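You operate a simulated robot arm through the tools that you are given. There is no shell and no other tool. Be economical: measure what you need, move in short steps, check, and stop when the job is done.

You are at the controls of a simulated robot arm. One attempt, no reset.

Task
Run the yellow-banded nut down its stud, snug it up with its socket and dot the stud's tip.
Fine: socket of the same colour, put back after; blue marker, back in its pot; leave the other studs and nuts.

The check looks at the end state, three seconds after you hand in, the way a careful person would. Anything else that was tipped, shoved, dropped, spilled or broken makes it a failure.

Robot
A 7-joint arm with a two-finger parallel gripper, fixed in place. Base frame: the origin is at the foot of the arm, x ahead of it, y to its left, z up; the work surface is at about z = 0. Readings come in mm, degrees, newtons and seconds.
With the tool pointing down near the work surface it reaches from about 240 to 620 mm from the base axis. Its first joint turns from -66.0 to 66.0 degrees. Payload 2.6 kg.
The TCP is the grasp point between the finger pads, 30 mm short of the fingertips. In the tool frame z runs along the fingers and y along their closing line. The gripper opens to 94 mm. The fingers are 28 mm wide and 10 mm thick; the gripper's body (50 by 96 mm) begins 55 mm behind the TCP.
Orientation is that of the tool frame in the base frame, as a unit quaternion [x, y, z, w]. With the fingers straight down and closing along the base's y, the tool's x points along the base's -x, its y along +y and its z along -z.

Tools
- The arm moves only by the tool arm_command. Its argument "rows" is a list of rows, each a list of 7 numbers: the gripper command, from -1 (fully open) to 1 (shut), values between in proportion, then the shift along the tool's x, y, z in m, then the turn, a rotation vector about the tool's x, y, z in degrees. In form: [[fingers, dx, dy, dz, wx, wy, wz], ...]. A call has 1 to 20 rows; each row is the pose to reach, as a shift and turn from the pose commanded when the call began, along the tool's axes at that moment. Each row takes 0.2 s and may step no farther than 50 mm and 8.6 degrees from the row before; otherwise, or with a gripper value out of range, the whole call is refused. A pose out of reach is approached as far as the arm can. The call stops where the force on the tool passes 70 N (or 10 N more than at its start, if that is more) or the arm is blocked; 0.2 s more then pass. Each finger travels about 72 mm/s and halts on what it meets, pressing with about 43 N; the grip force reading is that of the motor and also rises with nothing between the fingers. The clock runs only during rows and for 0.2 s after the last one: add rows that repeat a pose to give the fingers time. It gives the time, the measured TCP pose, the force on the tool (base axes), the opening and the grip force at its end, in the units of the frame above (readings bear some noise), and new pictures: "show" is both (left out), scene, wrist or none.
- Cameras (640 x 400 px; columns grow to the right, rows downward): "scene" is fixed at [24, 418.4, 574.7]; the picture's right is [-0.87, -0.49, 0.00], its down [-0.23, 0.41, -0.88] and it looks along [0.43, -0.77, -0.47] (base axes); focal length 232 px, centre (320, 200). "wrist" rides on the gripper at [76, 14, -103] in the tool frame; the picture's right is [-0.18, 0.98, 0.00], its down [-0.75, -0.14, -0.64] and it looks along [-0.63, -0.12, 0.77] (tool axes); focal length 243 px, centre (320, 200). There is no depth. A picture from a camera that has moved, and an enlarged one, comes with that camera's place and axes in the base frame and with its lens.
- zoom(camera, box): a new picture of the part [left, top, right, bottom] of that camera's present view, enlarged. No time passes.
- finish_job(): hands the job in; it is judged then, once.

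Work in short steps. Places have to be worked out from the pictures, the camera data and where the tool is seen: move nearer, look again, correct. Check each grasp and each placing, and mend what went wrong. You have 120 turns and 170 pictures in all, those below and enlarged ones among them. Open the gripper and draw the arm clear of the work before you hand the job in, unless the task says otherwise; then end with one line.

The tools are called after "Emit:" as a command line: name --pt "numbers of a row" for each row, then --argument value for the rest, lists and objects as JSON in quotes. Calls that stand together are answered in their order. arm_command: Moves the arm, as the interface text tells. Its arguments: {"type":"object","properties":{"rows":{"type":"array","items":{"type":"array","items":{"type":"number"}}},"show":{"type":"string","enum":["both","scene","wrist","none"]}},"required":["rows"]} The other tools are called the same way: zoom (camera, box) takes an enlarged picture of a part of a camera's view; finish_job () hands the job in.

At the start:

```text
t: 0.0
ee_pos: [295.0, -17.9, 446.5]
tcp_rot: [0.0, 1.0, 0.001, 0.0]
wrist_force: [-0.2, 0.2, 0.8]
opening: 94.1
gripper_force: 0.0
```

scene: 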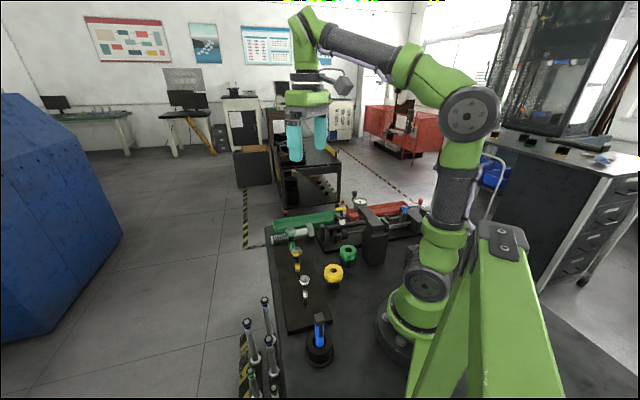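
wrist: 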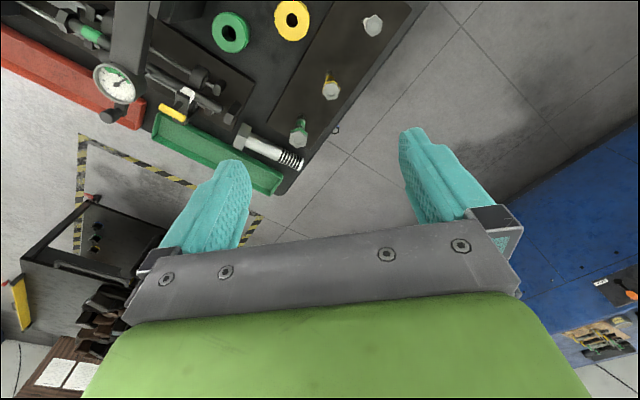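

I'll first enlarge the work area in both cameras to identify the studs, nuts, sockets and marker.

Emit:
zoom --camera "scene" --box '[230, 180, 440, 390]'

Emit:
zoom --camera "wrist" --box '[60, 0, 440, 200]'

```text
1.90 times, centred on (335, 285) of scene
camera zoom: at [24.0, 418.4, 574.7], right [-0.87, -0.49, 0.0], down [-0.23, 0.41, -0.88], along [0.43, -0.77, -0.47], focal length 442 px, centre (291, 38)
```

zoom: 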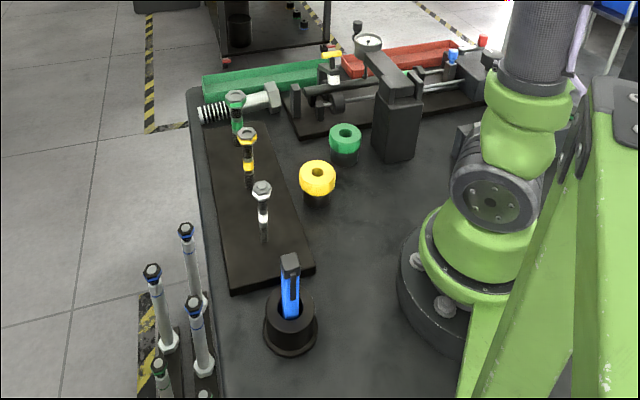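

```text
1.68 times, centred on (250, 100) of wrist
camera zoom: at [217.7, -3.5, 550.7], right [0.18, 0.98, 0.0], down [0.75, -0.14, 0.64], along [0.63, -0.12, -0.77], focal length 409 px, centre (438, 368)
```

zoom: 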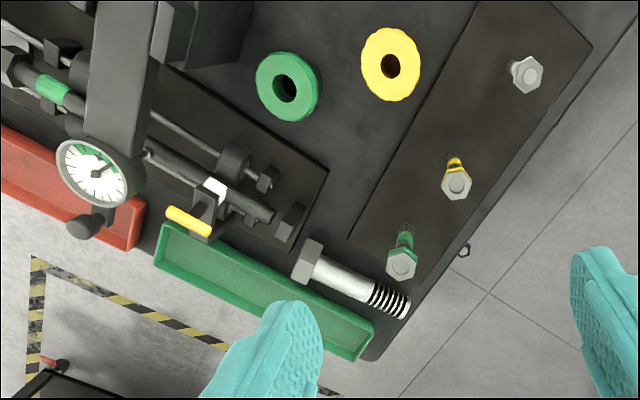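

Both views agree that the yellow nut/tip is near (340, -9, 126), the yellow socket's top near (239, -54, 58) and the marker pot near (171, 154). I'll lower to above the yellow stud for a closer look.

Emit:
arm_command --pt "-1 -0.009 0.002 0.04 0 0 0" --pt "-1 -0.018 0.004 0.08 0 0 0" --pt "-1 -0.027 0.006 0.12 0 0 0" --pt "-1 -0.036 0.008 0.16 0 0 0" --pt "-1 -0.0446 0.009 0.2 0 0 0" --pt "-1 -0.0446 0.009 0.2 0 0 0"

```text
t: 1.4
ee_pos: [341.2, -10.5, 250.9]
tcp_rot: [0.0, 1.0, 0.0, -0.001]
wrist_force: [0.5, 0.4, -0.3]
opening: 94.0
gripper_force: 0.0
camera wrist: at [263.6, 4.5, 352.6], right [0.18, 0.98, 0.0], down [0.75, -0.14, 0.64], along [0.63, -0.12, -0.77], focal length 243 px, centre (320, 200)
```

scene: 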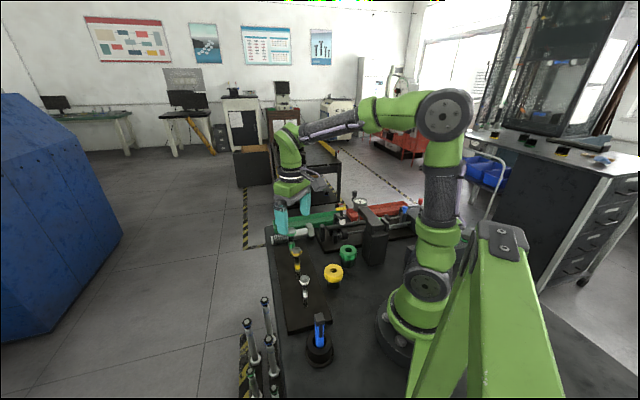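
wrist: 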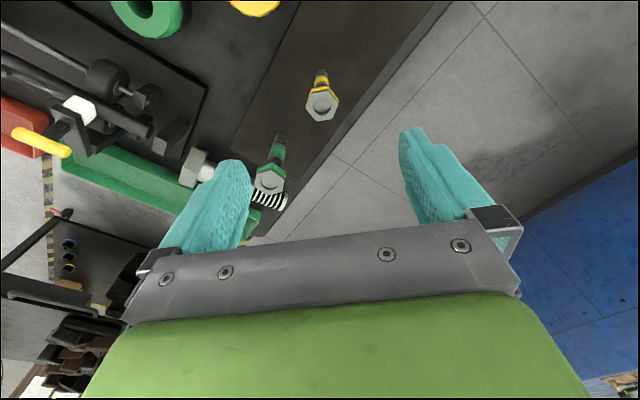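

Emit:
zoom --camera "wrist" --box '[240, 40, 400, 200]'

Emit:
zoom --camera "scene" --box '[275, 230, 355, 310]'

Emit:
zoom --camera "scene" --box '[280, 295, 360, 375]'

```text
2.50 times, centred on (320, 120) of wrist
camera zoom: at [263.6, 4.5, 352.6], right [0.18, 0.98, 0.0], down [0.75, -0.14, 0.64], along [0.63, -0.12, -0.77], focal length 606 px, centre (320, 400)
```

zoom: 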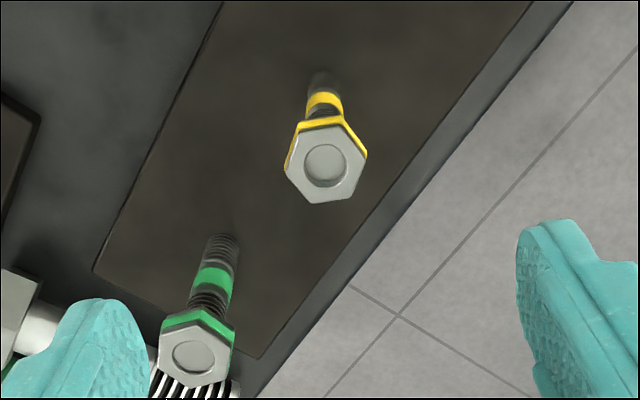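

```text
5.00 times, centred on (315, 270) of scene
camera zoom: at [24.0, 418.4, 574.7], right [-0.87, -0.49, 0.0], down [-0.23, 0.41, -0.88], along [0.43, -0.77, -0.47], focal length 1159 px, centre (345, -150)
```

zoom: 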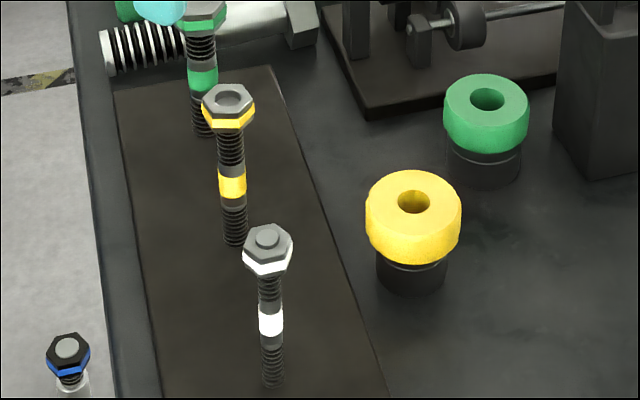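

```text
5.00 times, centred on (320, 335) of scene
camera zoom: at [24.0, 418.4, 574.7], right [-0.87, -0.49, 0.0], down [-0.23, 0.41, -0.88], along [0.43, -0.77, -0.47], focal length 1159 px, centre (320, -475)
```

zoom: 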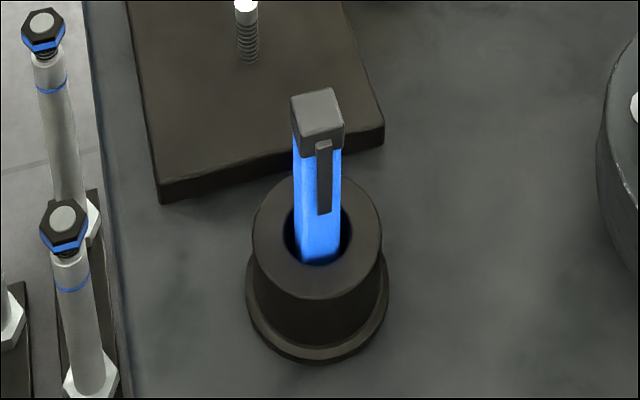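

The yellow nut sits flush at the top of a stud of about 16 mm, around (340.5, -9). I'll zoom further to read the hex orientation.

Emit:
zoom --camera "wrist" --box '[300, 65, 345, 125]'

```text
6.67 times, centred on (322, 95) of wrist
camera zoom: at [263.6, 4.5, 352.6], right [0.18, 0.98, 0.0], down [0.75, -0.14, 0.64], along [0.63, -0.12, -0.77], focal length 1618 px, centre (303, 900)
```

zoom: 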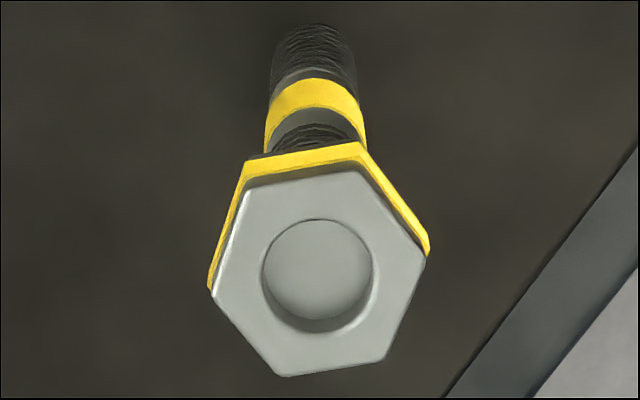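

The corners project to a hex centred at (339.4, -8), 26.5 mm across flats, with flats facing x. Gripper yaws of ±30, ±90 and ±150° therefore fit. I'll test the wrist's yaw range by turning to -150° up here.

Emit:
arm_command --pt "-0.06 0 0 0 0 0 -8.5" --pt "-0.06 0 0 0 0 0 -17" --pt "-0.06 0 0 0 0 0 -25.5" --pt "-0.06 0 0 0 0 0 -34" --pt "-0.06 0 0 0 0 0 -42.5" --pt "-0.06 0 0 0 0 0 -51" --pt "-0.06 0 0 0 0 0 -59.5" --pt "-0.06 0 0 0 0 0 -68" --pt "-0.06 0 0 0 0 0 -76.5" --pt "-0.06 0 0 0 0 0 -85" --pt "-0.06 0 0 0 0 0 -93.5" --pt "-0.06 0 0 0 0 0 -102" --pt "-0.06 0 0 0 0 0 -110.5" --pt "-0.06 0 0 0 0 0 -119" --pt "-0.06 0 0 0 0 0 -127.5" --pt "-0.06 0 0 0 0 0 -136" --pt "-0.06 0 0 0 0 0 -144" --pt "-0.06 0 0 0 0 0 -150" --pt "-0.06 0 0 0 0 0 -150" --show "wrist"

```text
t: 5.4
ee_pos: [339.5, -8.2, 246.0]
tcp_rot: [0.961, -0.277, -0.003, 0.003]
wrist_force: [-0.1, -0.3, 0.1]
opening: 49.5
gripper_force: 0.1
camera wrist: at [396.1, -60.9, 348.6], right [-0.68, -0.73, 0.01], down [-0.56, 0.52, 0.64], along [-0.48, 0.43, -0.77], focal length 243 px, centre (320, 200)
```

wrist: 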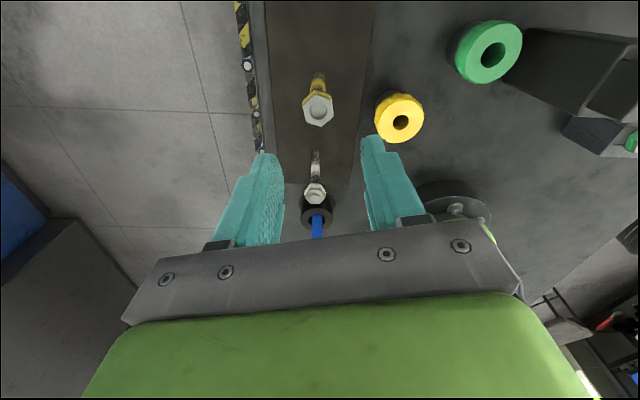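

The yaw limit is near -148° and the nut again projects to (339, -8.3). I'll back off 3° from the limit and descend so the fingertips straddle the nut (TCP z about 140).

Emit:
arm_command --pt "-0.06 0 0 0.03 0 0 3" --pt "-0.06 0 0 0.06 0 0 3" --pt "-0.06 0 0 0.085 0 0 3" --pt "-0.06 0 0 0.1 0 0 3" --pt "-0.06 0 0 0.106 0 0 3" --pt "-0.06 0 0 0.106 0 0 3" --show "both"

Emit:
zoom --camera "wrist" --box '[220, 80, 420, 240]'

Emit:
zoom --camera "scene" --box '[260, 210, 360, 310]'

```text
t: 6.8
ee_pos: [340.1, -9.3, 141.7]
tcp_rot: [0.959, -0.284, 0.001, -0.001]
wrist_force: [-0.3, 0.0, 1.0]
opening: 49.8
gripper_force: 0.0
camera wrist: at [395.4, -62.5, 244.2], right [-0.69, -0.72, 0.0], down [-0.56, 0.53, 0.64], along [-0.46, 0.44, -0.77], focal length 243 px, centre (320, 200)
```

scene: 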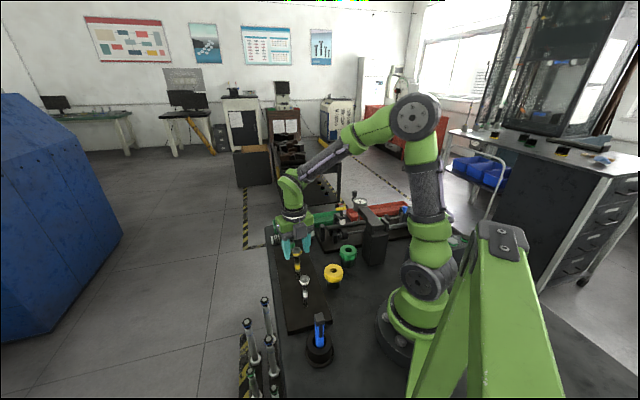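
wrist: 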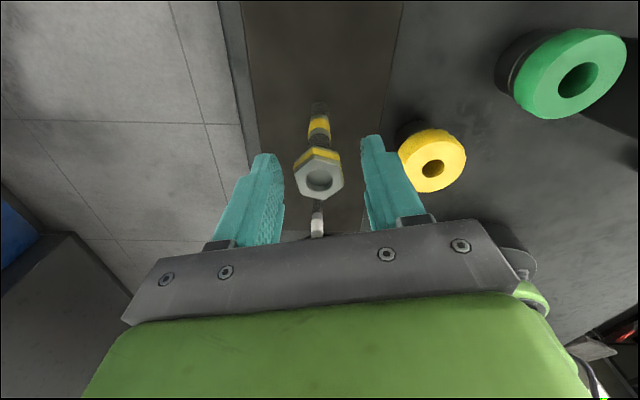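

```text
2.50 times, centred on (320, 160) of wrist
camera zoom: at [395.4, -62.5, 244.2], right [-0.69, -0.72, 0.0], down [-0.56, 0.53, 0.64], along [-0.46, 0.44, -0.77], focal length 606 px, centre (320, 300)
```

zoom: 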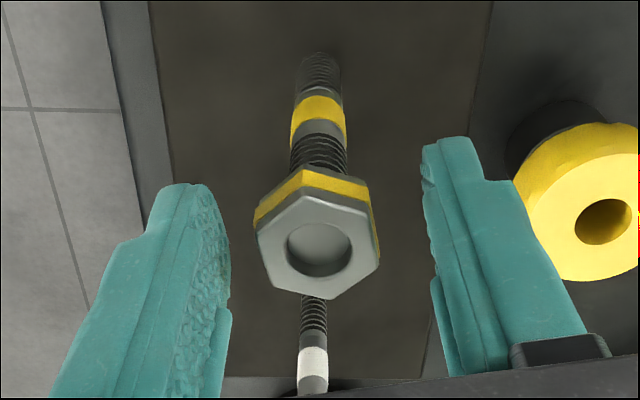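

```text
4.00 times, centred on (310, 260) of scene
camera zoom: at [24.0, 418.4, 574.7], right [-0.87, -0.49, 0.0], down [-0.23, 0.41, -0.88], along [0.43, -0.77, -0.47], focal length 927 px, centre (360, -40)
```

zoom: 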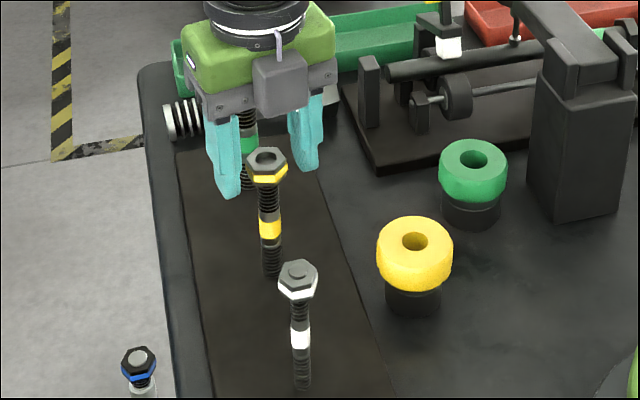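

The nut sits squarely between the fingertips with flats nearly parallel to the pads. Close on it.

Emit:
arm_command --pt "1 0 0 0 0 0 0" --pt "1 0 0 0 0 0 0" --pt "1 0 0 0 0 0 0" --show "wrist"

```text
t: 7.6
ee_pos: [340.0, -8.5, 141.0]
tcp_rot: [0.959, -0.283, -0.001, 0.0]
wrist_force: [7.4, 6.9, -6.1]
opening: 25.3
gripper_force: 43.3
camera wrist: at [395.8, -61.8, 244.5], right [-0.69, -0.73, 0.0], down [-0.56, 0.53, 0.64], along [-0.46, 0.44, -0.77], focal length 243 px, centre (320, 200)
```

wrist: 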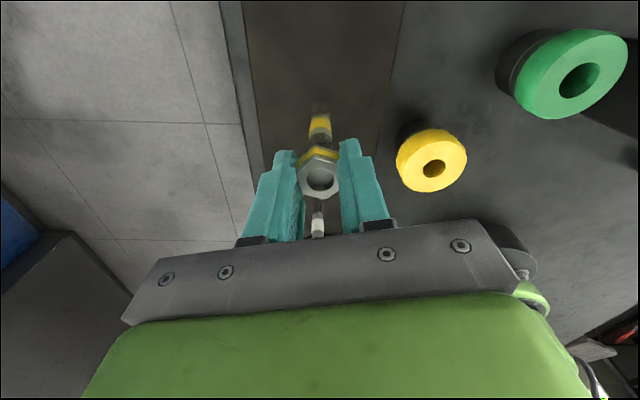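

Gripped at 25.3 mm, which is flat-to-flat. I'll turn 51° clockwise with no descent to feel how the nut moves.

Emit:
arm_command --pt "1 0 0 0 0 0 8.5" --pt "1 0 0 0 0 0 17" --pt "1 0 0 0 0 0 25.5" --pt "1 0 0 0 0 0 34" --pt "1 0 0 0 0 0 42.5" --pt "1 0 0 0 0 0 51" --pt "1 0 0 0 0 0 51" --show "wrist"

Emit:
zoom --camera "wrist" --box '[240, 80, 400, 240]'

```text
t: 9.2
ee_pos: [340.0, -8.9, 140.7]
tcp_rot: [0.742, -0.67, -0.001, 0.0]
wrist_force: [14.0, 3.5, -31.3]
opening: 25.1
gripper_force: 43.1
camera wrist: at [332.0, -86.3, 244.7], right [-1.0, 0.08, 0.0], down [0.06, 0.76, 0.64], along [0.05, 0.64, -0.77], focal length 243 px, centre (320, 200)
```

wrist: 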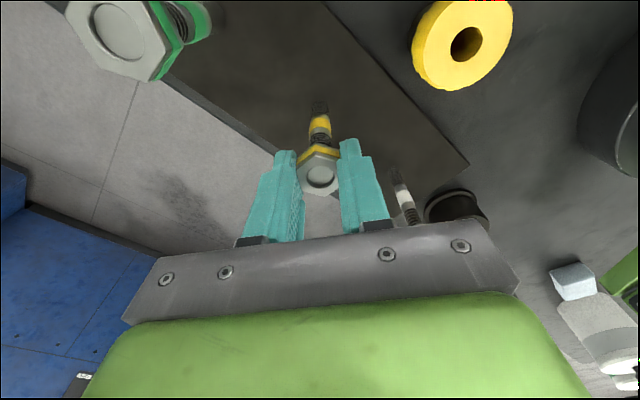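

```text
2.50 times, centred on (320, 160) of wrist
camera zoom: at [332.0, -86.3, 244.7], right [-1.0, 0.08, 0.0], down [0.06, 0.76, 0.64], along [0.05, 0.64, -0.77], focal length 606 px, centre (320, 300)
```

zoom: 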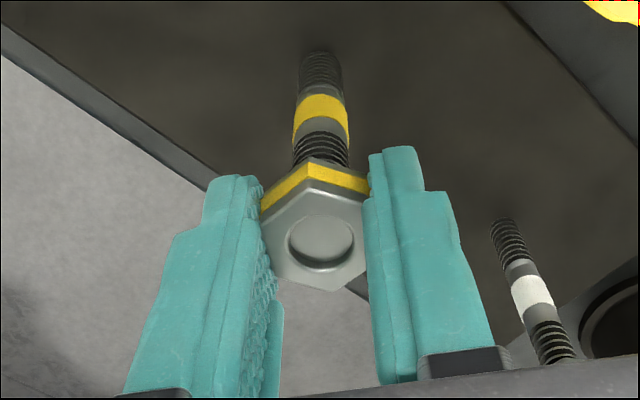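

The nut turned with the gripper, and the tool is now pulled down at about 31 N, so the nut is descending. I'll lower 1.5 mm in steps to find where the pull vanishes and so the thread pitch.

Emit:
arm_command --pt "1 0 0 0.0007 0 0 0" --pt "1 0 0 0.0007 0 0 0" --show "none"

Emit:
arm_command --pt "1 0 0 0.0007 0 0 0" --pt "1 0 0 0.0007 0 0 0" --show "none"

```text
t: 9.8
ee_pos: [338.9, -9.2, 142.0]
tcp_rot: [0.743, -0.669, 0.0, 0.001]
wrist_force: [-6.9, 2.9, 0.5]
opening: 25.3
gripper_force: 43.4
```

```text
t: 10.4
ee_pos: [340.0, -8.9, 141.5]
tcp_rot: [0.743, -0.67, -0.001, 0.0]
wrist_force: [-19.5, 0.3, 24.9]
opening: 25.1
gripper_force: 43.0
```

The pull vanishes after about 0.6–0.7 mm in 51°, so the pitch is roughly 4 mm per turn. Continue turning clockwise with a matched descent.

Emit:
arm_command --pt "1 0 0 0 0 0 8.5" --pt "1 0 0 0 0 0 17" --pt "1 0 0 0 0 0 25.5" --pt "1 0 0 0 0 0 34" --pt "1 0 0 0 0 0 42.5" --pt "1 0 0 0 0 0 51" --pt "1 0 0 0 0 0 59.5" --pt "1 0 0 0.0001 0 0 68" --pt "1 0 0 0.0002 0 0 76.5" --pt "1 0 0 0.0003 0 0 85" --pt "1 0 0 0.0004 0 0 93.5" --pt "1 0 0 0.0005 0 0 102" --pt "1 0 0 0.0006 0 0 110.5" --pt "1 0 0 0.0007 0 0 119" --pt "1 0 0 0.0008 0 0 127.5" --pt "1 0 0 0.0009 0 0 136" --pt "1 0 0 0.001 0 0 144.5" --pt "1 0 0 0.0011 0 0 153" --pt "1 0 0 0.0012 0 0 161.5" --pt "1 0 0 0.0012 0 0 168" --show "wrist"

```text
t: 14.6
ee_pos: [338.8, -6.0, 138.3]
tcp_rot: [0.588, 0.809, 0.0, -0.001]
wrist_force: [-2.8, 21.3, -24.4]
opening: 25.2
gripper_force: 42.1
camera wrist: at [328.7, 69.3, 241.7], right [0.99, 0.13, 0.0], down [0.1, -0.76, 0.64], along [0.08, -0.63, -0.77], focal length 243 px, centre (320, 200)
```

wrist: 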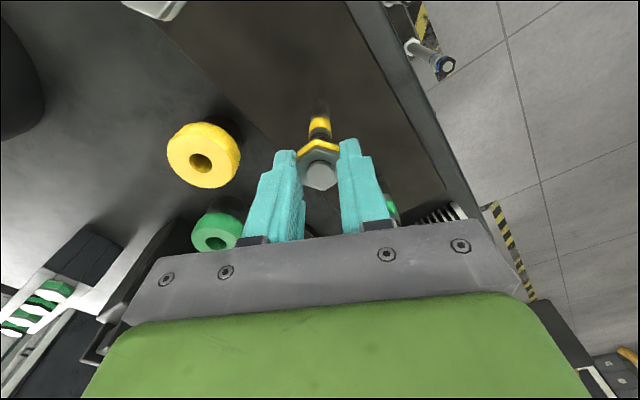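

Force -24 N suggests the pitch is nearer 5 mm per turn. I'll continue 80° with that descent, which also tests the positive yaw limit.

Emit:
arm_command --pt "1 0 0 0.0005 0 0 8.5" --pt "1 0 0 0.0007 0 0 17" --pt "1 0 0 0.0008 0 0 25.5" --pt "1 0 0 0.0009 0 0 34" --pt "1 0 0 0.001 0 0 42.5" --pt "1 0 0 0.0011 0 0 51" --pt "1 0 0 0.0013 0 0 59.5" --pt "1 0 0 0.0014 0 0 68" --pt "1 0 0 0.0015 0 0 76" --pt "1 0 0 0.0016 0 0 81" --pt "1 0 0 0.0016 0 0 81" --show "wrist"

```text
t: 17.0
ee_pos: [339.1, -7.3, 136.2]
tcp_rot: [0.972, 0.233, -0.003, -0.002]
wrist_force: [-3.3, 19.1, -29.1]
opening: 25.2
gripper_force: 42.8
camera wrist: at [412.7, 14.0, 239.1], right [0.28, -0.96, 0.0], down [-0.73, -0.22, 0.64], along [-0.62, -0.18, -0.76], focal length 243 px, centre (320, 200)
```

wrist: 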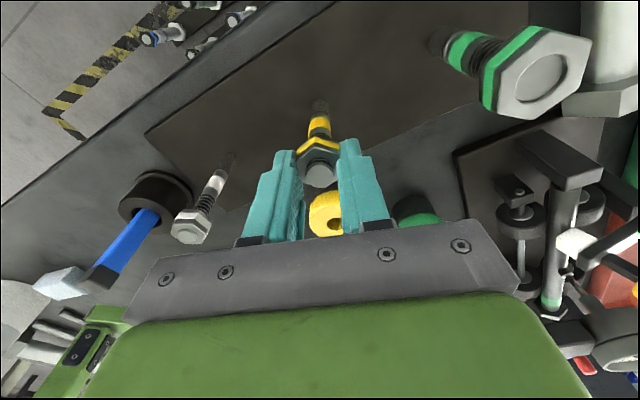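

Yaw +153° was reached, giving a full 300° stroke (about 4.8 mm down). Now release and swing back 300° around the nut in two calls, then re-close.

Emit:
arm_command --pt "-0.06 0 0 0 0 0 0" --pt "-0.06 0 0 0 0 0 -8.5" --pt "-0.06 0 0 0 0 0 -17" --pt "-0.06 0 0 0 0 0 -25.5" --pt "-0.06 0 0 0 0 0 -34" --pt "-0.06 0 0 0 0 0 -42.5" --pt "-0.06 0 0 0 0 0 -51" --pt "-0.06 0 0 0 0 0 -59.5" --pt "-0.06 0 0 0 0 0 -68" --pt "-0.06 0 0 0 0 0 -76.5" --pt "-0.06 0 0 0 0 0 -85" --pt "-0.06 0 0 0 0 0 -93.5" --pt "-0.06 0 0 0 0 0 -102" --pt "-0.06 0 0 0 0 0 -110.5" --pt "-0.06 0 0 0 0 0 -119" --pt "-0.06 0 0 0 0 0 -127.5" --pt "-0.06 0 0 0 0 0 -136" --pt "-0.06 0 0 0 0 0 -144.5" --pt "-0.06 0 0 0 0 0 -153" --pt "-0.06 0 0 0 0 0 -161.5" --show "wrist"

Emit:
arm_command --pt "-0.06 0 0 0 0 0 -8.5" --pt "-0.06 0 0 0 0 0 -17" --pt "-0.06 0 0 0 0 0 -25.5" --pt "-0.06 0 0 0 0 0 -34" --pt "-0.06 0 0 0 0 0 -42.5" --pt "-0.06 0 0 0 0 0 -51" --pt "-0.06 0 0 0 0 0 -59.5" --pt "-0.06 0 0 0 0 0 -68" --pt "-0.06 0 0 0 0 0 -76.5" --pt "-0.06 0 0 0 0 0 -85" --pt "-0.06 0 0 0 0 0 -93.5" --pt "-0.06 0 0 0 0 0 -102" --pt "-0.06 0 0 0 0 0 -110.5" --pt "-0.06 0 0 0 0 0 -119" --pt "-0.06 0 0 0 0 0 -127.5" --pt "-0.06 0 0 0 0 0 -136" --pt "-0.06 0 0 0 0 0 -138.5" --pt "-0.06 0 0 0 0 0 -138.5" --show "both"

Emit:
zoom --camera "wrist" --box '[220, 80, 420, 240]'

Emit:
zoom --camera "scene" --box '[260, 210, 360, 310]'

```text
t: 21.2
ee_pos: [339.2, -9.1, 137.1]
tcp_rot: [-0.075, 0.997, 0.0, 0.0]
wrist_force: [0.0, 0.5, -0.8]
opening: 49.8
gripper_force: 0.1
camera wrist: at [260.6, -6.3, 240.6], right [0.03, 1.0, 0.0], down [0.77, -0.03, 0.64], along [0.64, -0.02, -0.77], focal length 243 px, centre (320, 200)
```

wrist: 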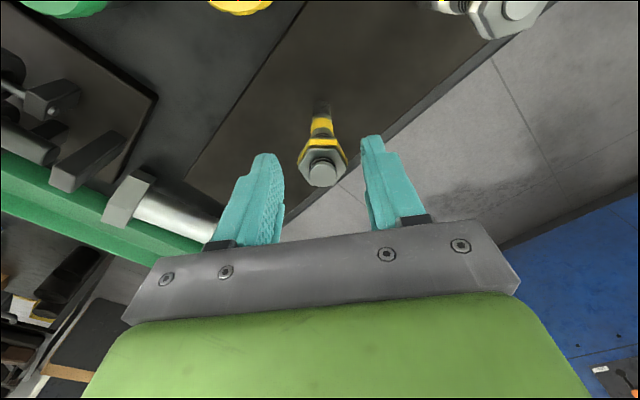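

```text
t: 25.0
ee_pos: [341.1, -8.4, 137.8]
tcp_rot: [0.959, -0.283, 0.0, 0.0]
wrist_force: [-0.3, -0.6, 0.3]
opening: 49.7
gripper_force: 0.1
camera wrist: at [394.9, -61.9, 240.7], right [-0.69, -0.73, 0.0], down [-0.56, 0.53, 0.64], along [-0.47, 0.44, -0.77], focal length 243 px, centre (320, 200)
```

scene: 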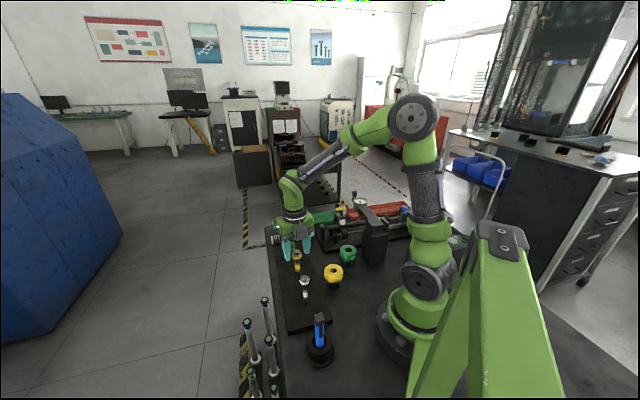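
wrist: 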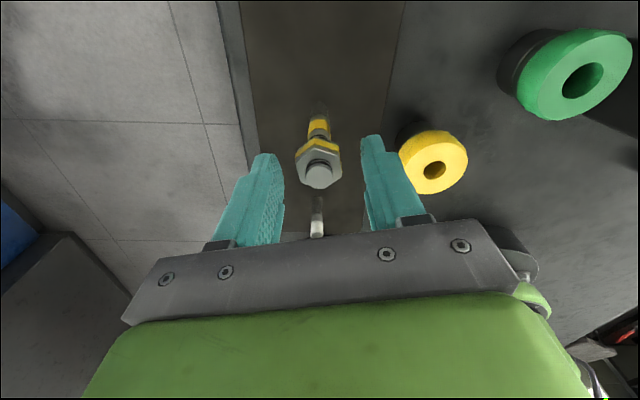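

```text
2.50 times, centred on (320, 160) of wrist
camera zoom: at [394.9, -61.9, 240.7], right [-0.69, -0.73, 0.0], down [-0.56, 0.53, 0.64], along [-0.47, 0.44, -0.77], focal length 606 px, centre (320, 300)
```

zoom: 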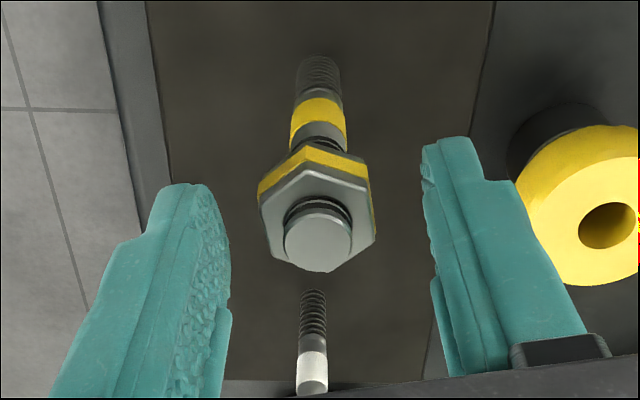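

```text
4.00 times, centred on (310, 260) of scene
camera zoom: at [24.0, 418.4, 574.7], right [-0.87, -0.49, 0.0], down [-0.23, 0.41, -0.88], along [0.43, -0.77, -0.47], focal length 927 px, centre (360, -40)
```

zoom: 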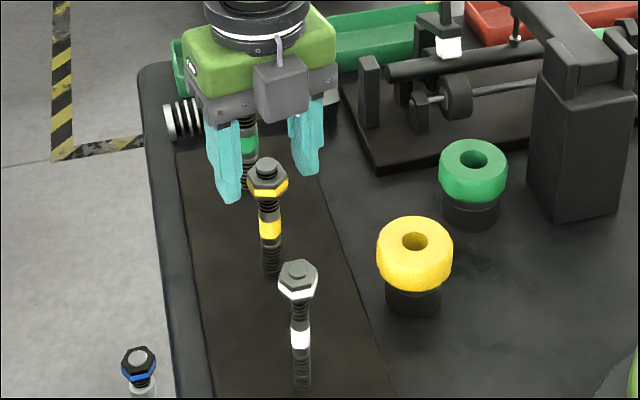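

The nut has descended well: the tip now stands proud and about 8–10 mm of thread is left above the plain collar. Re-grip and run the second stroke, descending about 5.8 mm per turn, in two parts.

Emit:
arm_command --pt "1 0 0 0 0 0 0" --pt "1 0 0 0 0 0 0" --pt "1 0 0 0 0 0 0" --pt "1 0 0 0.00014 0 0 8.5" --pt "1 0 0 0.00027 0 0 17" --pt "1 0 0 0.00041 0 0 25.5" --pt "1 0 0 0.00055 0 0 34" --pt "1 0 0 0.00068 0 0 42.5" --pt "1 0 0 0.00082 0 0 51" --pt "1 0 0 0.00096 0 0 59.5" --pt "1 0 0 0.0011 0 0 68" --pt "1 0 0 0.00123 0 0 76.5" --pt "1 0 0 0.00137 0 0 85" --pt "1 0 0 0.0015 0 0 93.5" --pt "1 0 0 0.00164 0 0 102" --pt "1 0 0 0.00178 0 0 110.5" --pt "1 0 0 0.00192 0 0 119" --pt "1 0 0 0.00205 0 0 127.5" --pt "1 0 0 0.00219 0 0 136" --pt "1 0 0 0.00233 0 0 144.5" --show "wrist"

```text
t: 29.2
ee_pos: [337.4, -7.7, 134.1]
tcp_rot: [-0.021, 1.0, 0.0, -0.003]
wrist_force: [-7.2, 20.3, -26.7]
opening: 24.9
gripper_force: 42.7
camera wrist: at [260.3, 3.3, 237.2], right [0.14, 0.99, 0.0], down [0.76, -0.11, 0.64], along [0.63, -0.09, -0.77], focal length 243 px, centre (320, 200)
```

wrist: 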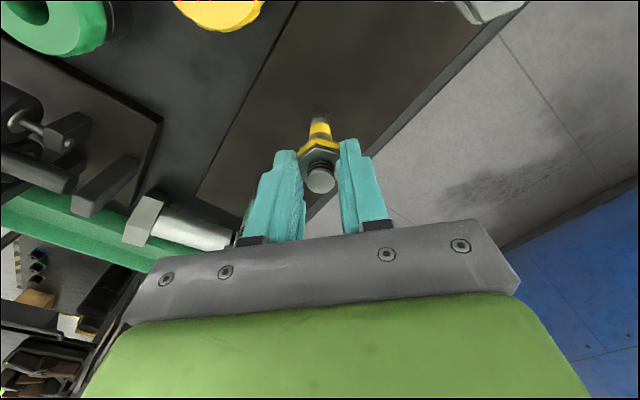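

Good progress; the pull is steady at -27 N. Finish the stroke (155.5°) with slightly more descent, watching for the seat.

Emit:
arm_command --pt "1 0 0 0.0004 0 0 8.2" --pt "1 0 0 0.0006 0 0 16.4" --pt "1 0 0 0.00075 0 0 24.6" --pt "1 0 0 0.0009 0 0 32.8" --pt "1 0 0 0.00103 0 0 41" --pt "1 0 0 0.00117 0 0 49.2" --pt "1 0 0 0.0013 0 0 57.4" --pt "1 0 0 0.00144 0 0 65.6" --pt "1 0 0 0.00157 0 0 73.8" --pt "1 0 0 0.0017 0 0 82" --pt "1 0 0 0.00184 0 0 90.2" --pt "1 0 0 0.00197 0 0 98.4" --pt "1 0 0 0.0021 0 0 106.6" --pt "1 0 0 0.00224 0 0 114.8" --pt "1 0 0 0.00237 0 0 123" --pt "1 0 0 0.0025 0 0 131.2" --pt "1 0 0 0.00264 0 0 139.4" --pt "1 0 0 0.00277 0 0 147.6" --pt "1 0 0 0.0029 0 0 155.5" --pt "1 0 0 0.0029 0 0 155.5" --show "wrist"

Emit:
zoom --camera "scene" --box '[260, 210, 360, 310]'

```text
t: 33.4
ee_pos: [338.9, -6.9, 132.4]
tcp_rot: [0.973, 0.233, -0.001, -0.001]
wrist_force: [-0.4, 16.8, -30.3]
opening: 24.8
gripper_force: 43.0
camera wrist: at [412.6, 14.0, 234.0], right [0.28, -0.96, 0.0], down [-0.73, -0.22, 0.64], along [-0.62, -0.18, -0.76], focal length 243 px, centre (320, 200)
```

wrist: 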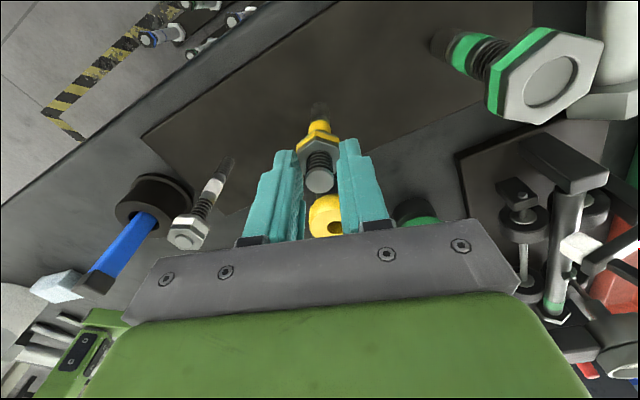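

```text
4.00 times, centred on (310, 260) of scene
camera zoom: at [24.1, 418.4, 574.6], right [-0.87, -0.49, 0.0], down [-0.23, 0.41, -0.88], along [0.43, -0.77, -0.47], focal length 927 px, centre (360, -40)
```

zoom: 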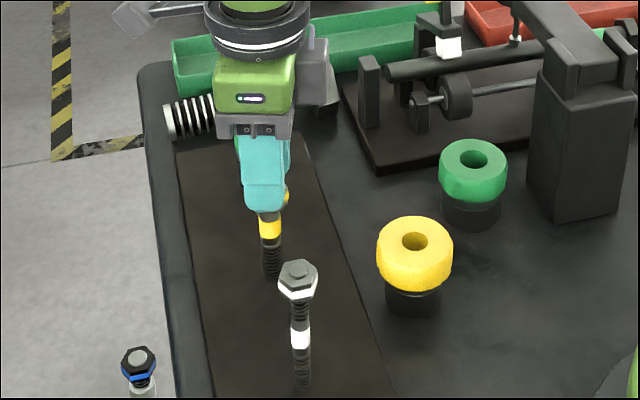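

Before continuing I check whether the nut has slid relative to the pads and how near the collar it is.

Emit:
arm_command --pt "-0.06 0 0 0 0 0 0" --pt "-0.06 0 0 0 0 0 -8.5" --pt "-0.06 0 0 0 0 0 -17" --pt "-0.06 0 0 0 0 0 -25.5" --pt "-0.06 0 0 0 0 0 -34" --pt "-0.06 0 0 0 0 0 -42.5" --pt "-0.06 0 0 0 0 0 -51" --pt "-0.06 0 0 0 0 0 -59.5" --pt "-0.06 0 0 0 0 0 -68" --pt "-0.06 0 0 0 0 0 -76.5" --pt "-0.06 0 0 0 0 0 -85" --pt "-0.06 0 0 0 0 0 -93.5" --pt "-0.06 0 0 0 0 0 -102" --pt "-0.06 0 0 0 0 0 -110.5" --pt "-0.06 0 0 0 0 0 -119" --pt "-0.06 0 0 0 0 0 -127.5" --pt "-0.06 0 0 0 0 0 -136" --pt "-0.06 0 0 0 0 0 -144.5" --pt "-0.06 0 0 0 0 0 -153" --pt "-0.06 0 0 0 0 0 -161.5" --show "none"

Emit:
arm_command --pt "-0.06 0 0 0 0 0 -8.5" --pt "-0.06 0 0 0 0 0 -17" --pt "-0.06 0 0 0 0 0 -25.5" --pt "-0.06 0 0 0 0 0 -34" --pt "-0.06 0 0 0 0 0 -42.5" --pt "-0.06 0 0 0 0 0 -51" --pt "-0.06 0 0 0 0 0 -59.5" --pt "-0.06 0 0 0 0 0 -68" --pt "-0.06 0 0 0 0 0 -76.5" --pt "-0.06 0 0 0 0 0 -85" --pt "-0.06 0 0 0 0 0 -93.5" --pt "-0.06 0 0 0 0 0 -102" --pt "-0.06 0 0 0 0 0 -110.5" --pt "-0.06 0 0 0 0 0 -119" --pt "-0.06 0 0 0 0 0 -127.5" --pt "-0.06 0 0 0 0 0 -136" --pt "-0.06 0 0 0 0 0 -138.5" --pt "-0.06 0 0 0 0 0 -138.5" --show "both"

Emit:
zoom --camera "wrist" --box '[220, 80, 420, 240]'

Emit:
zoom --camera "scene" --box '[280, 235, 330, 285]'

```text
t: 37.6
ee_pos: [338.9, -7.5, 133.3]
tcp_rot: [-0.076, 0.997, 0.0, 0.0]
wrist_force: [0.5, 0.1, 0.0]
opening: 49.6
gripper_force: 0.1
```

```text
t: 41.4
ee_pos: [341.0, -7.6, 131.9]
tcp_rot: [0.959, -0.284, 0.0, 0.0]
wrist_force: [0.0, -0.8, -0.2]
opening: 49.5
gripper_force: 0.0
camera wrist: at [394.9, -61.7, 235.1], right [-0.69, -0.73, 0.0], down [-0.56, 0.53, 0.64], along [-0.47, 0.44, -0.77], focal length 243 px, centre (320, 200)
```

scene: 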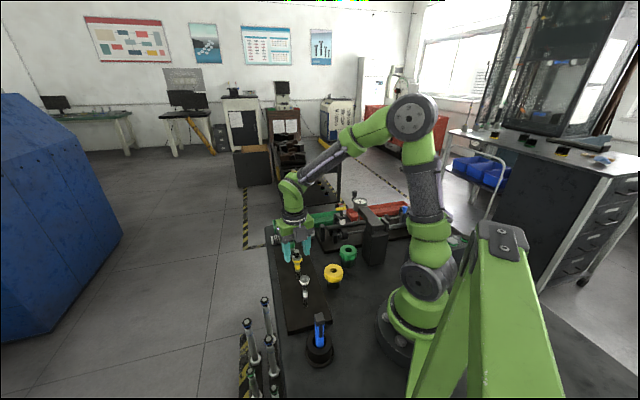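
wrist: 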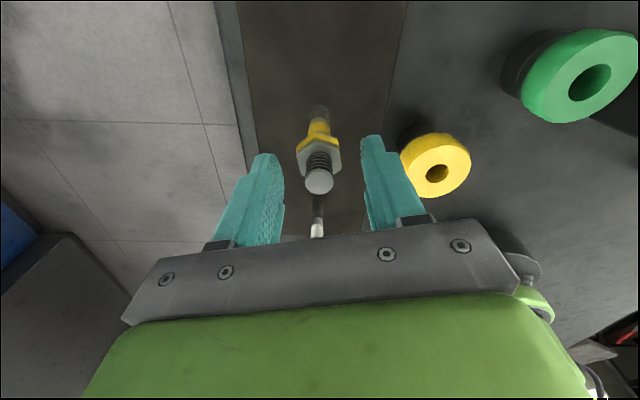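

```text
2.50 times, centred on (320, 160) of wrist
camera zoom: at [394.9, -61.7, 235.1], right [-0.69, -0.73, 0.0], down [-0.56, 0.53, 0.64], along [-0.47, 0.44, -0.77], focal length 606 px, centre (320, 300)
```

zoom: 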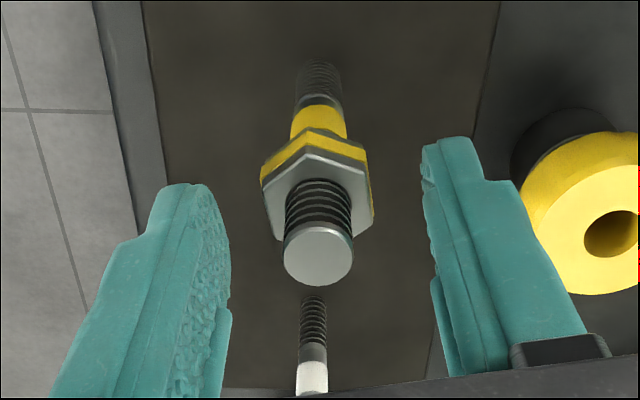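

```text
8.00 times, centred on (305, 260) of scene
camera zoom: at [24.0, 418.4, 574.7], right [-0.87, -0.49, 0.0], down [-0.23, 0.41, -0.88], along [0.43, -0.77, -0.47], focal length 1855 px, centre (440, -280)
```

zoom: 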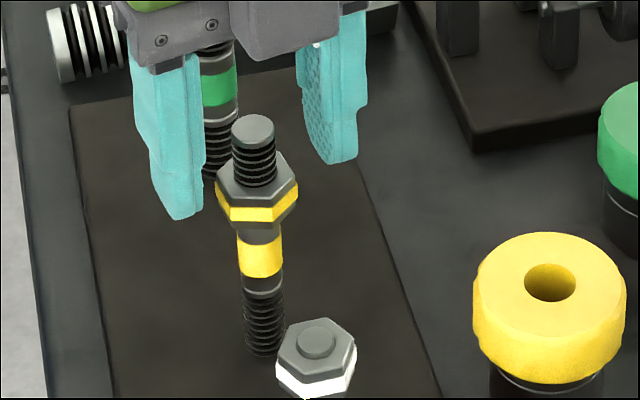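

The nut top is now at about z = 106 with the tip at 124.6, so it moved about 20 mm in 600° (around 12 mm per turn) and was sliding in the pads. I'll lower 12 mm, re-grip and turn 144° with a 12 mm per turn descent.

Emit:
arm_command --pt "-0.06 0 0 0.006 0 0 0" --pt "-0.06 0 0 0.012 0 0 0" --pt "1 0 0 0.012 0 0 0" --pt "1 0 0 0.012 0 0 0" --pt "1 0 0 0.012 0 0 0" --pt "1 0 0 0.01228 0 0 8.5" --pt "1 0 0 0.01256 0 0 17" --pt "1 0 0 0.01284 0 0 25.5" --pt "1 0 0 0.01312 0 0 34" --pt "1 0 0 0.0134 0 0 42.5" --pt "1 0 0 0.01368 0 0 51" --pt "1 0 0 0.01368 0 0 51" --show "wrist"

Emit:
zoom --camera "wrist" --box '[220, 80, 420, 240]'

```text
t: 44.0
ee_pos: [338.2, -8.5, 118.9]
tcp_rot: [0.743, -0.669, 0.0, 0.0]
wrist_force: [12.0, 9.5, -19.1]
opening: 25.2
gripper_force: 42.3
camera wrist: at [332.0, -85.4, 221.2], right [-1.0, 0.08, 0.0], down [0.06, 0.76, 0.64], along [0.05, 0.64, -0.77], focal length 243 px, centre (320, 200)
```

wrist: 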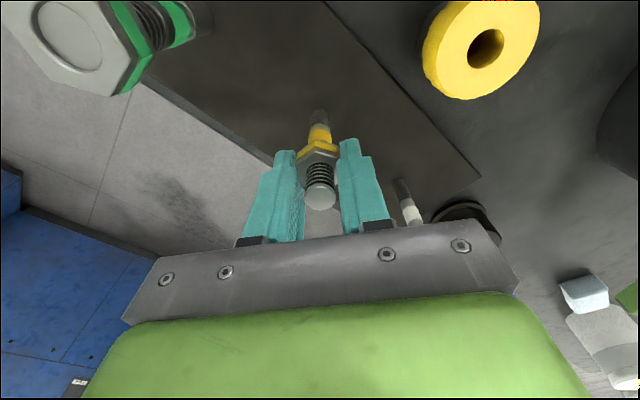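

```text
2.50 times, centred on (320, 160) of wrist
camera zoom: at [332.0, -85.4, 221.2], right [-1.0, 0.08, 0.0], down [0.06, 0.76, 0.64], along [0.05, 0.64, -0.77], focal length 606 px, centre (320, 300)
```

zoom: 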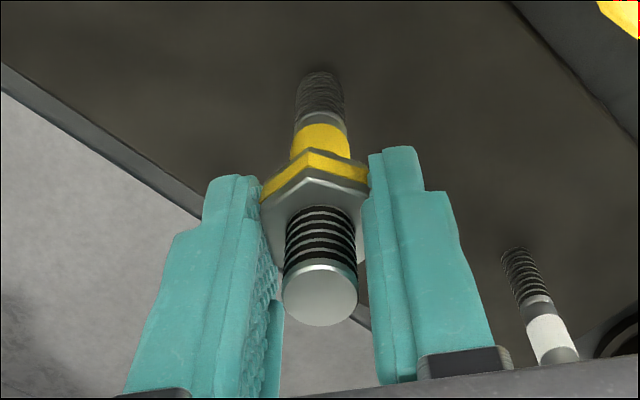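

Solid grip, pull -19 N. Continue turning with 0.3 mm per row.

Emit:
arm_command --pt "1 0 0 0.0005 0 0 8.5" --pt "1 0 0 0.0008 0 0 17" --pt "1 0 0 0.0011 0 0 25.5" --pt "1 0 0 0.0014 0 0 34" --pt "1 0 0 0.0017 0 0 42.5" --pt "1 0 0 0.002 0 0 51" --pt "1 0 0 0.0023 0 0 59.5" --pt "1 0 0 0.0026 0 0 68" --pt "1 0 0 0.0029 0 0 76.5" --pt "1 0 0 0.0032 0 0 85" --pt "1 0 0 0.0032 0 0 85" --show "wrist"

Emit:
zoom --camera "wrist" --box '[220, 80, 420, 240]'

```text
t: 46.4
ee_pos: [339.2, -7.8, 116.4]
tcp_rot: [-0.095, 0.995, 0.002, -0.001]
wrist_force: [-15.3, 21.1, 16.8]
opening: 25.5
gripper_force: 43.5
camera wrist: at [261.0, -8.1, 218.7], right [0.0, 1.0, 0.0], down [0.77, 0.0, 0.64], along [0.64, 0.01, -0.77], focal length 243 px, centre (320, 200)
```

wrist: 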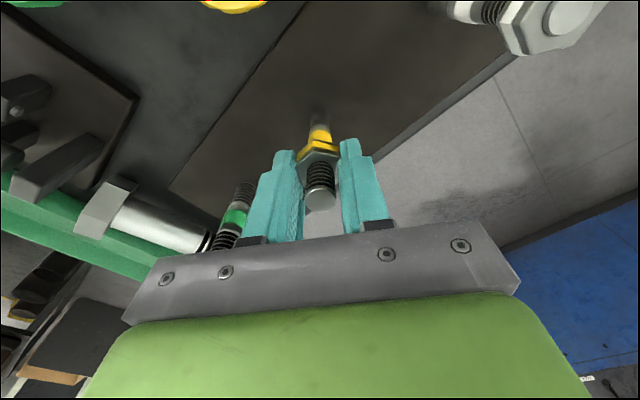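

```text
2.50 times, centred on (320, 160) of wrist
camera zoom: at [261.0, -8.1, 218.7], right [0.0, 1.0, 0.0], down [0.77, 0.0, 0.64], along [0.64, 0.01, -0.77], focal length 606 px, centre (320, 300)
```

zoom: 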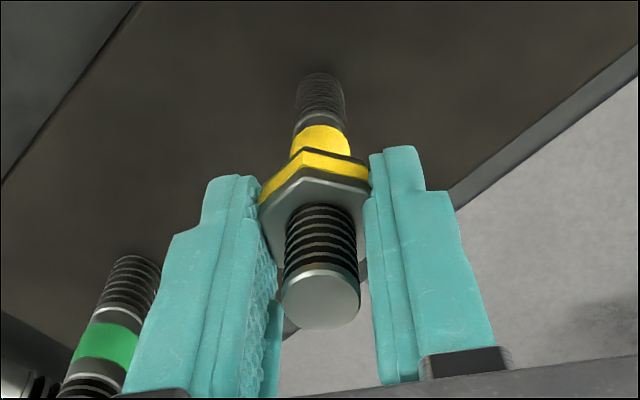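

Force flipped to +17 N, so the pitch is nearer 10 mm per turn. Continue at 0.236 mm per row.

Emit:
arm_command --pt "1 0 0 0 0 0 8.5" --pt "1 0 0 0.0001 0 0 17" --pt "1 0 0 0.00035 0 0 25.5" --pt "1 0 0 0.0006 0 0 34" --pt "1 0 0 0.0008 0 0 42.5" --pt "1 0 0 0.00105 0 0 51" --pt "1 0 0 0.0013 0 0 59.5" --pt "1 0 0 0.00153 0 0 68" --pt "1 0 0 0.00177 0 0 76.5" --pt "1 0 0 0.002 0 0 85" --pt "1 0 0 0.002 0 0 85" --show "wrist"

Emit:
zoom --camera "wrist" --box '[220, 80, 420, 240]'

Emit:
zoom --camera "scene" --box '[280, 235, 330, 285]'

```text
t: 48.8
ee_pos: [340.4, -10.0, 113.6]
tcp_rot: [0.604, 0.797, 0.001, 0.001]
wrist_force: [7.8, -1.8, 17.2]
opening: 27.5
gripper_force: 42.9
camera wrist: at [331.7, 67.1, 216.8], right [1.0, 0.09, 0.0], down [0.07, -0.76, 0.64], along [0.06, -0.64, -0.77], focal length 243 px, centre (320, 200)
```

wrist: 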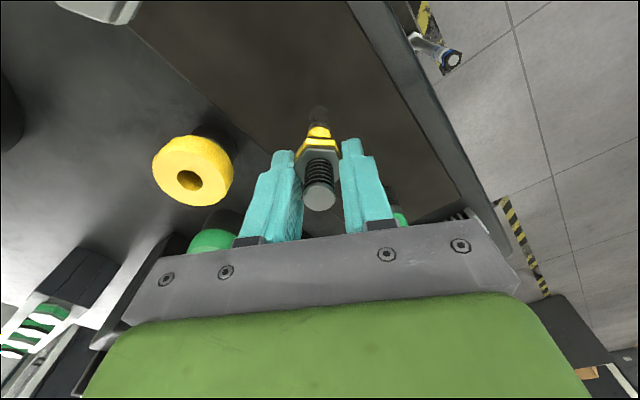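

```text
2.50 times, centred on (320, 160) of wrist
camera zoom: at [331.7, 67.1, 216.8], right [1.0, 0.09, 0.0], down [0.07, -0.76, 0.64], along [0.06, -0.64, -0.77], focal length 606 px, centre (320, 300)
```

zoom: 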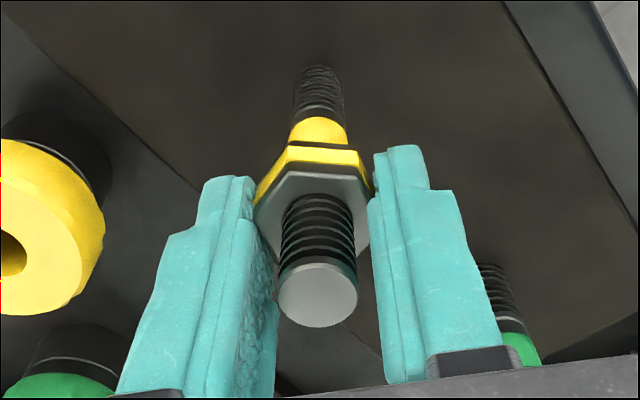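

```text
8.00 times, centred on (305, 260) of scene
camera zoom: at [23.9, 418.3, 574.7], right [-0.87, -0.49, 0.0], down [-0.23, 0.41, -0.88], along [0.43, -0.77, -0.47], focal length 1855 px, centre (440, -280)
```

zoom: 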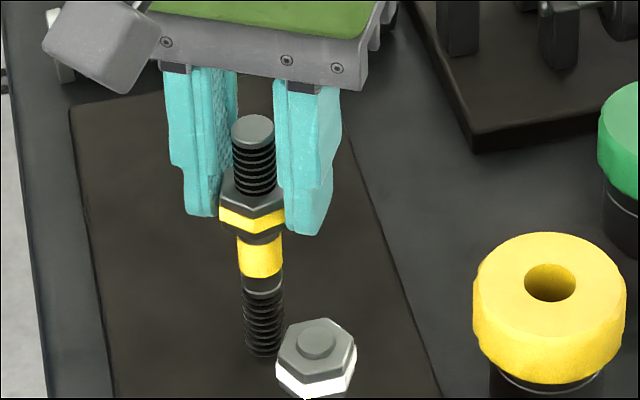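

The opening rose to 27.5 and the hex has skewed in the pads, so the nut has stopped against its seat just above the band. Release and lift clear.

Emit:
arm_command --pt "-0.06 0 0 0 0 0 0" --pt "-0.06 0 0 0 0 0 0" --pt "-0.06 0 0 -0.03 0 0 0" --pt "-0.06 0 0 -0.07 0 0 0" --pt "-0.06 0 0 -0.1 0 0 0" --pt "-0.06 0 0 -0.1 0 0 0" --show "wrist"

Emit:
zoom --camera "wrist" --box '[280, 60, 360, 140]'

Emit:
zoom --camera "scene" --box '[280, 235, 350, 305]'

```text
t: 50.2
ee_pos: [339.6, -7.6, 213.1]
tcp_rot: [0.602, 0.799, 0.0, 0.0]
wrist_force: [-1.0, 0.5, 0.5]
opening: 49.8
gripper_force: 0.1
camera wrist: at [331.5, 68.1, 315.9], right [1.0, 0.09, 0.0], down [0.07, -0.76, 0.64], along [0.06, -0.64, -0.77], focal length 243 px, centre (320, 200)
```

wrist: 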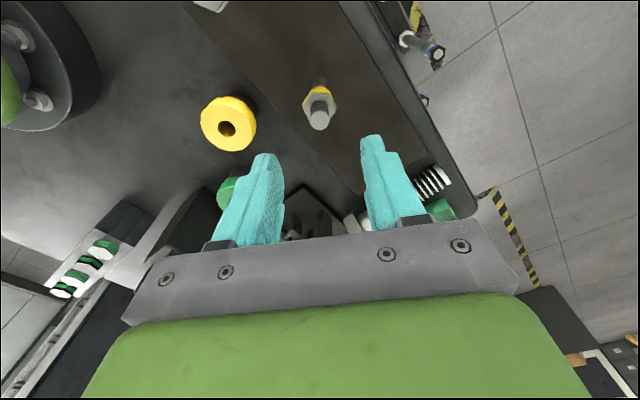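

```text
5.00 times, centred on (320, 100) of wrist
camera zoom: at [331.5, 68.1, 315.9], right [1.0, 0.09, 0.0], down [0.07, -0.76, 0.64], along [0.06, -0.64, -0.77], focal length 1213 px, centre (320, 700)
```

zoom: 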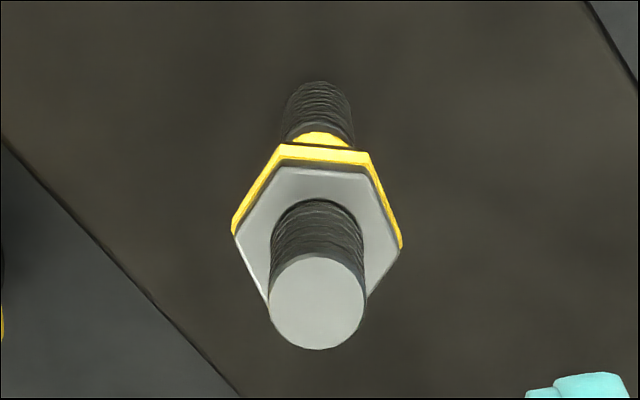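

```text
5.71 times, centred on (315, 270) of scene
camera zoom: at [24.0, 418.4, 574.7], right [-0.87, -0.49, 0.0], down [-0.23, 0.41, -0.88], along [0.43, -0.77, -0.47], focal length 1325 px, centre (349, -200)
```

zoom: 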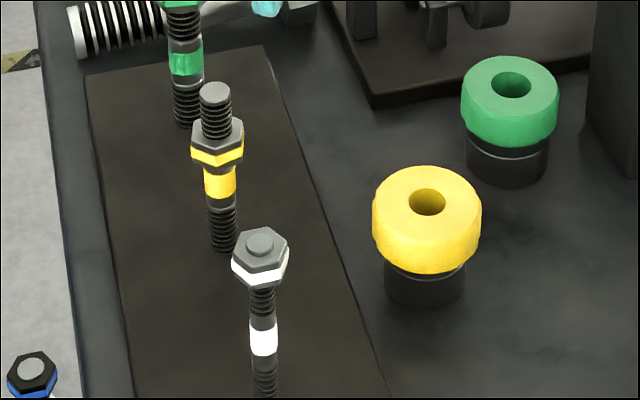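

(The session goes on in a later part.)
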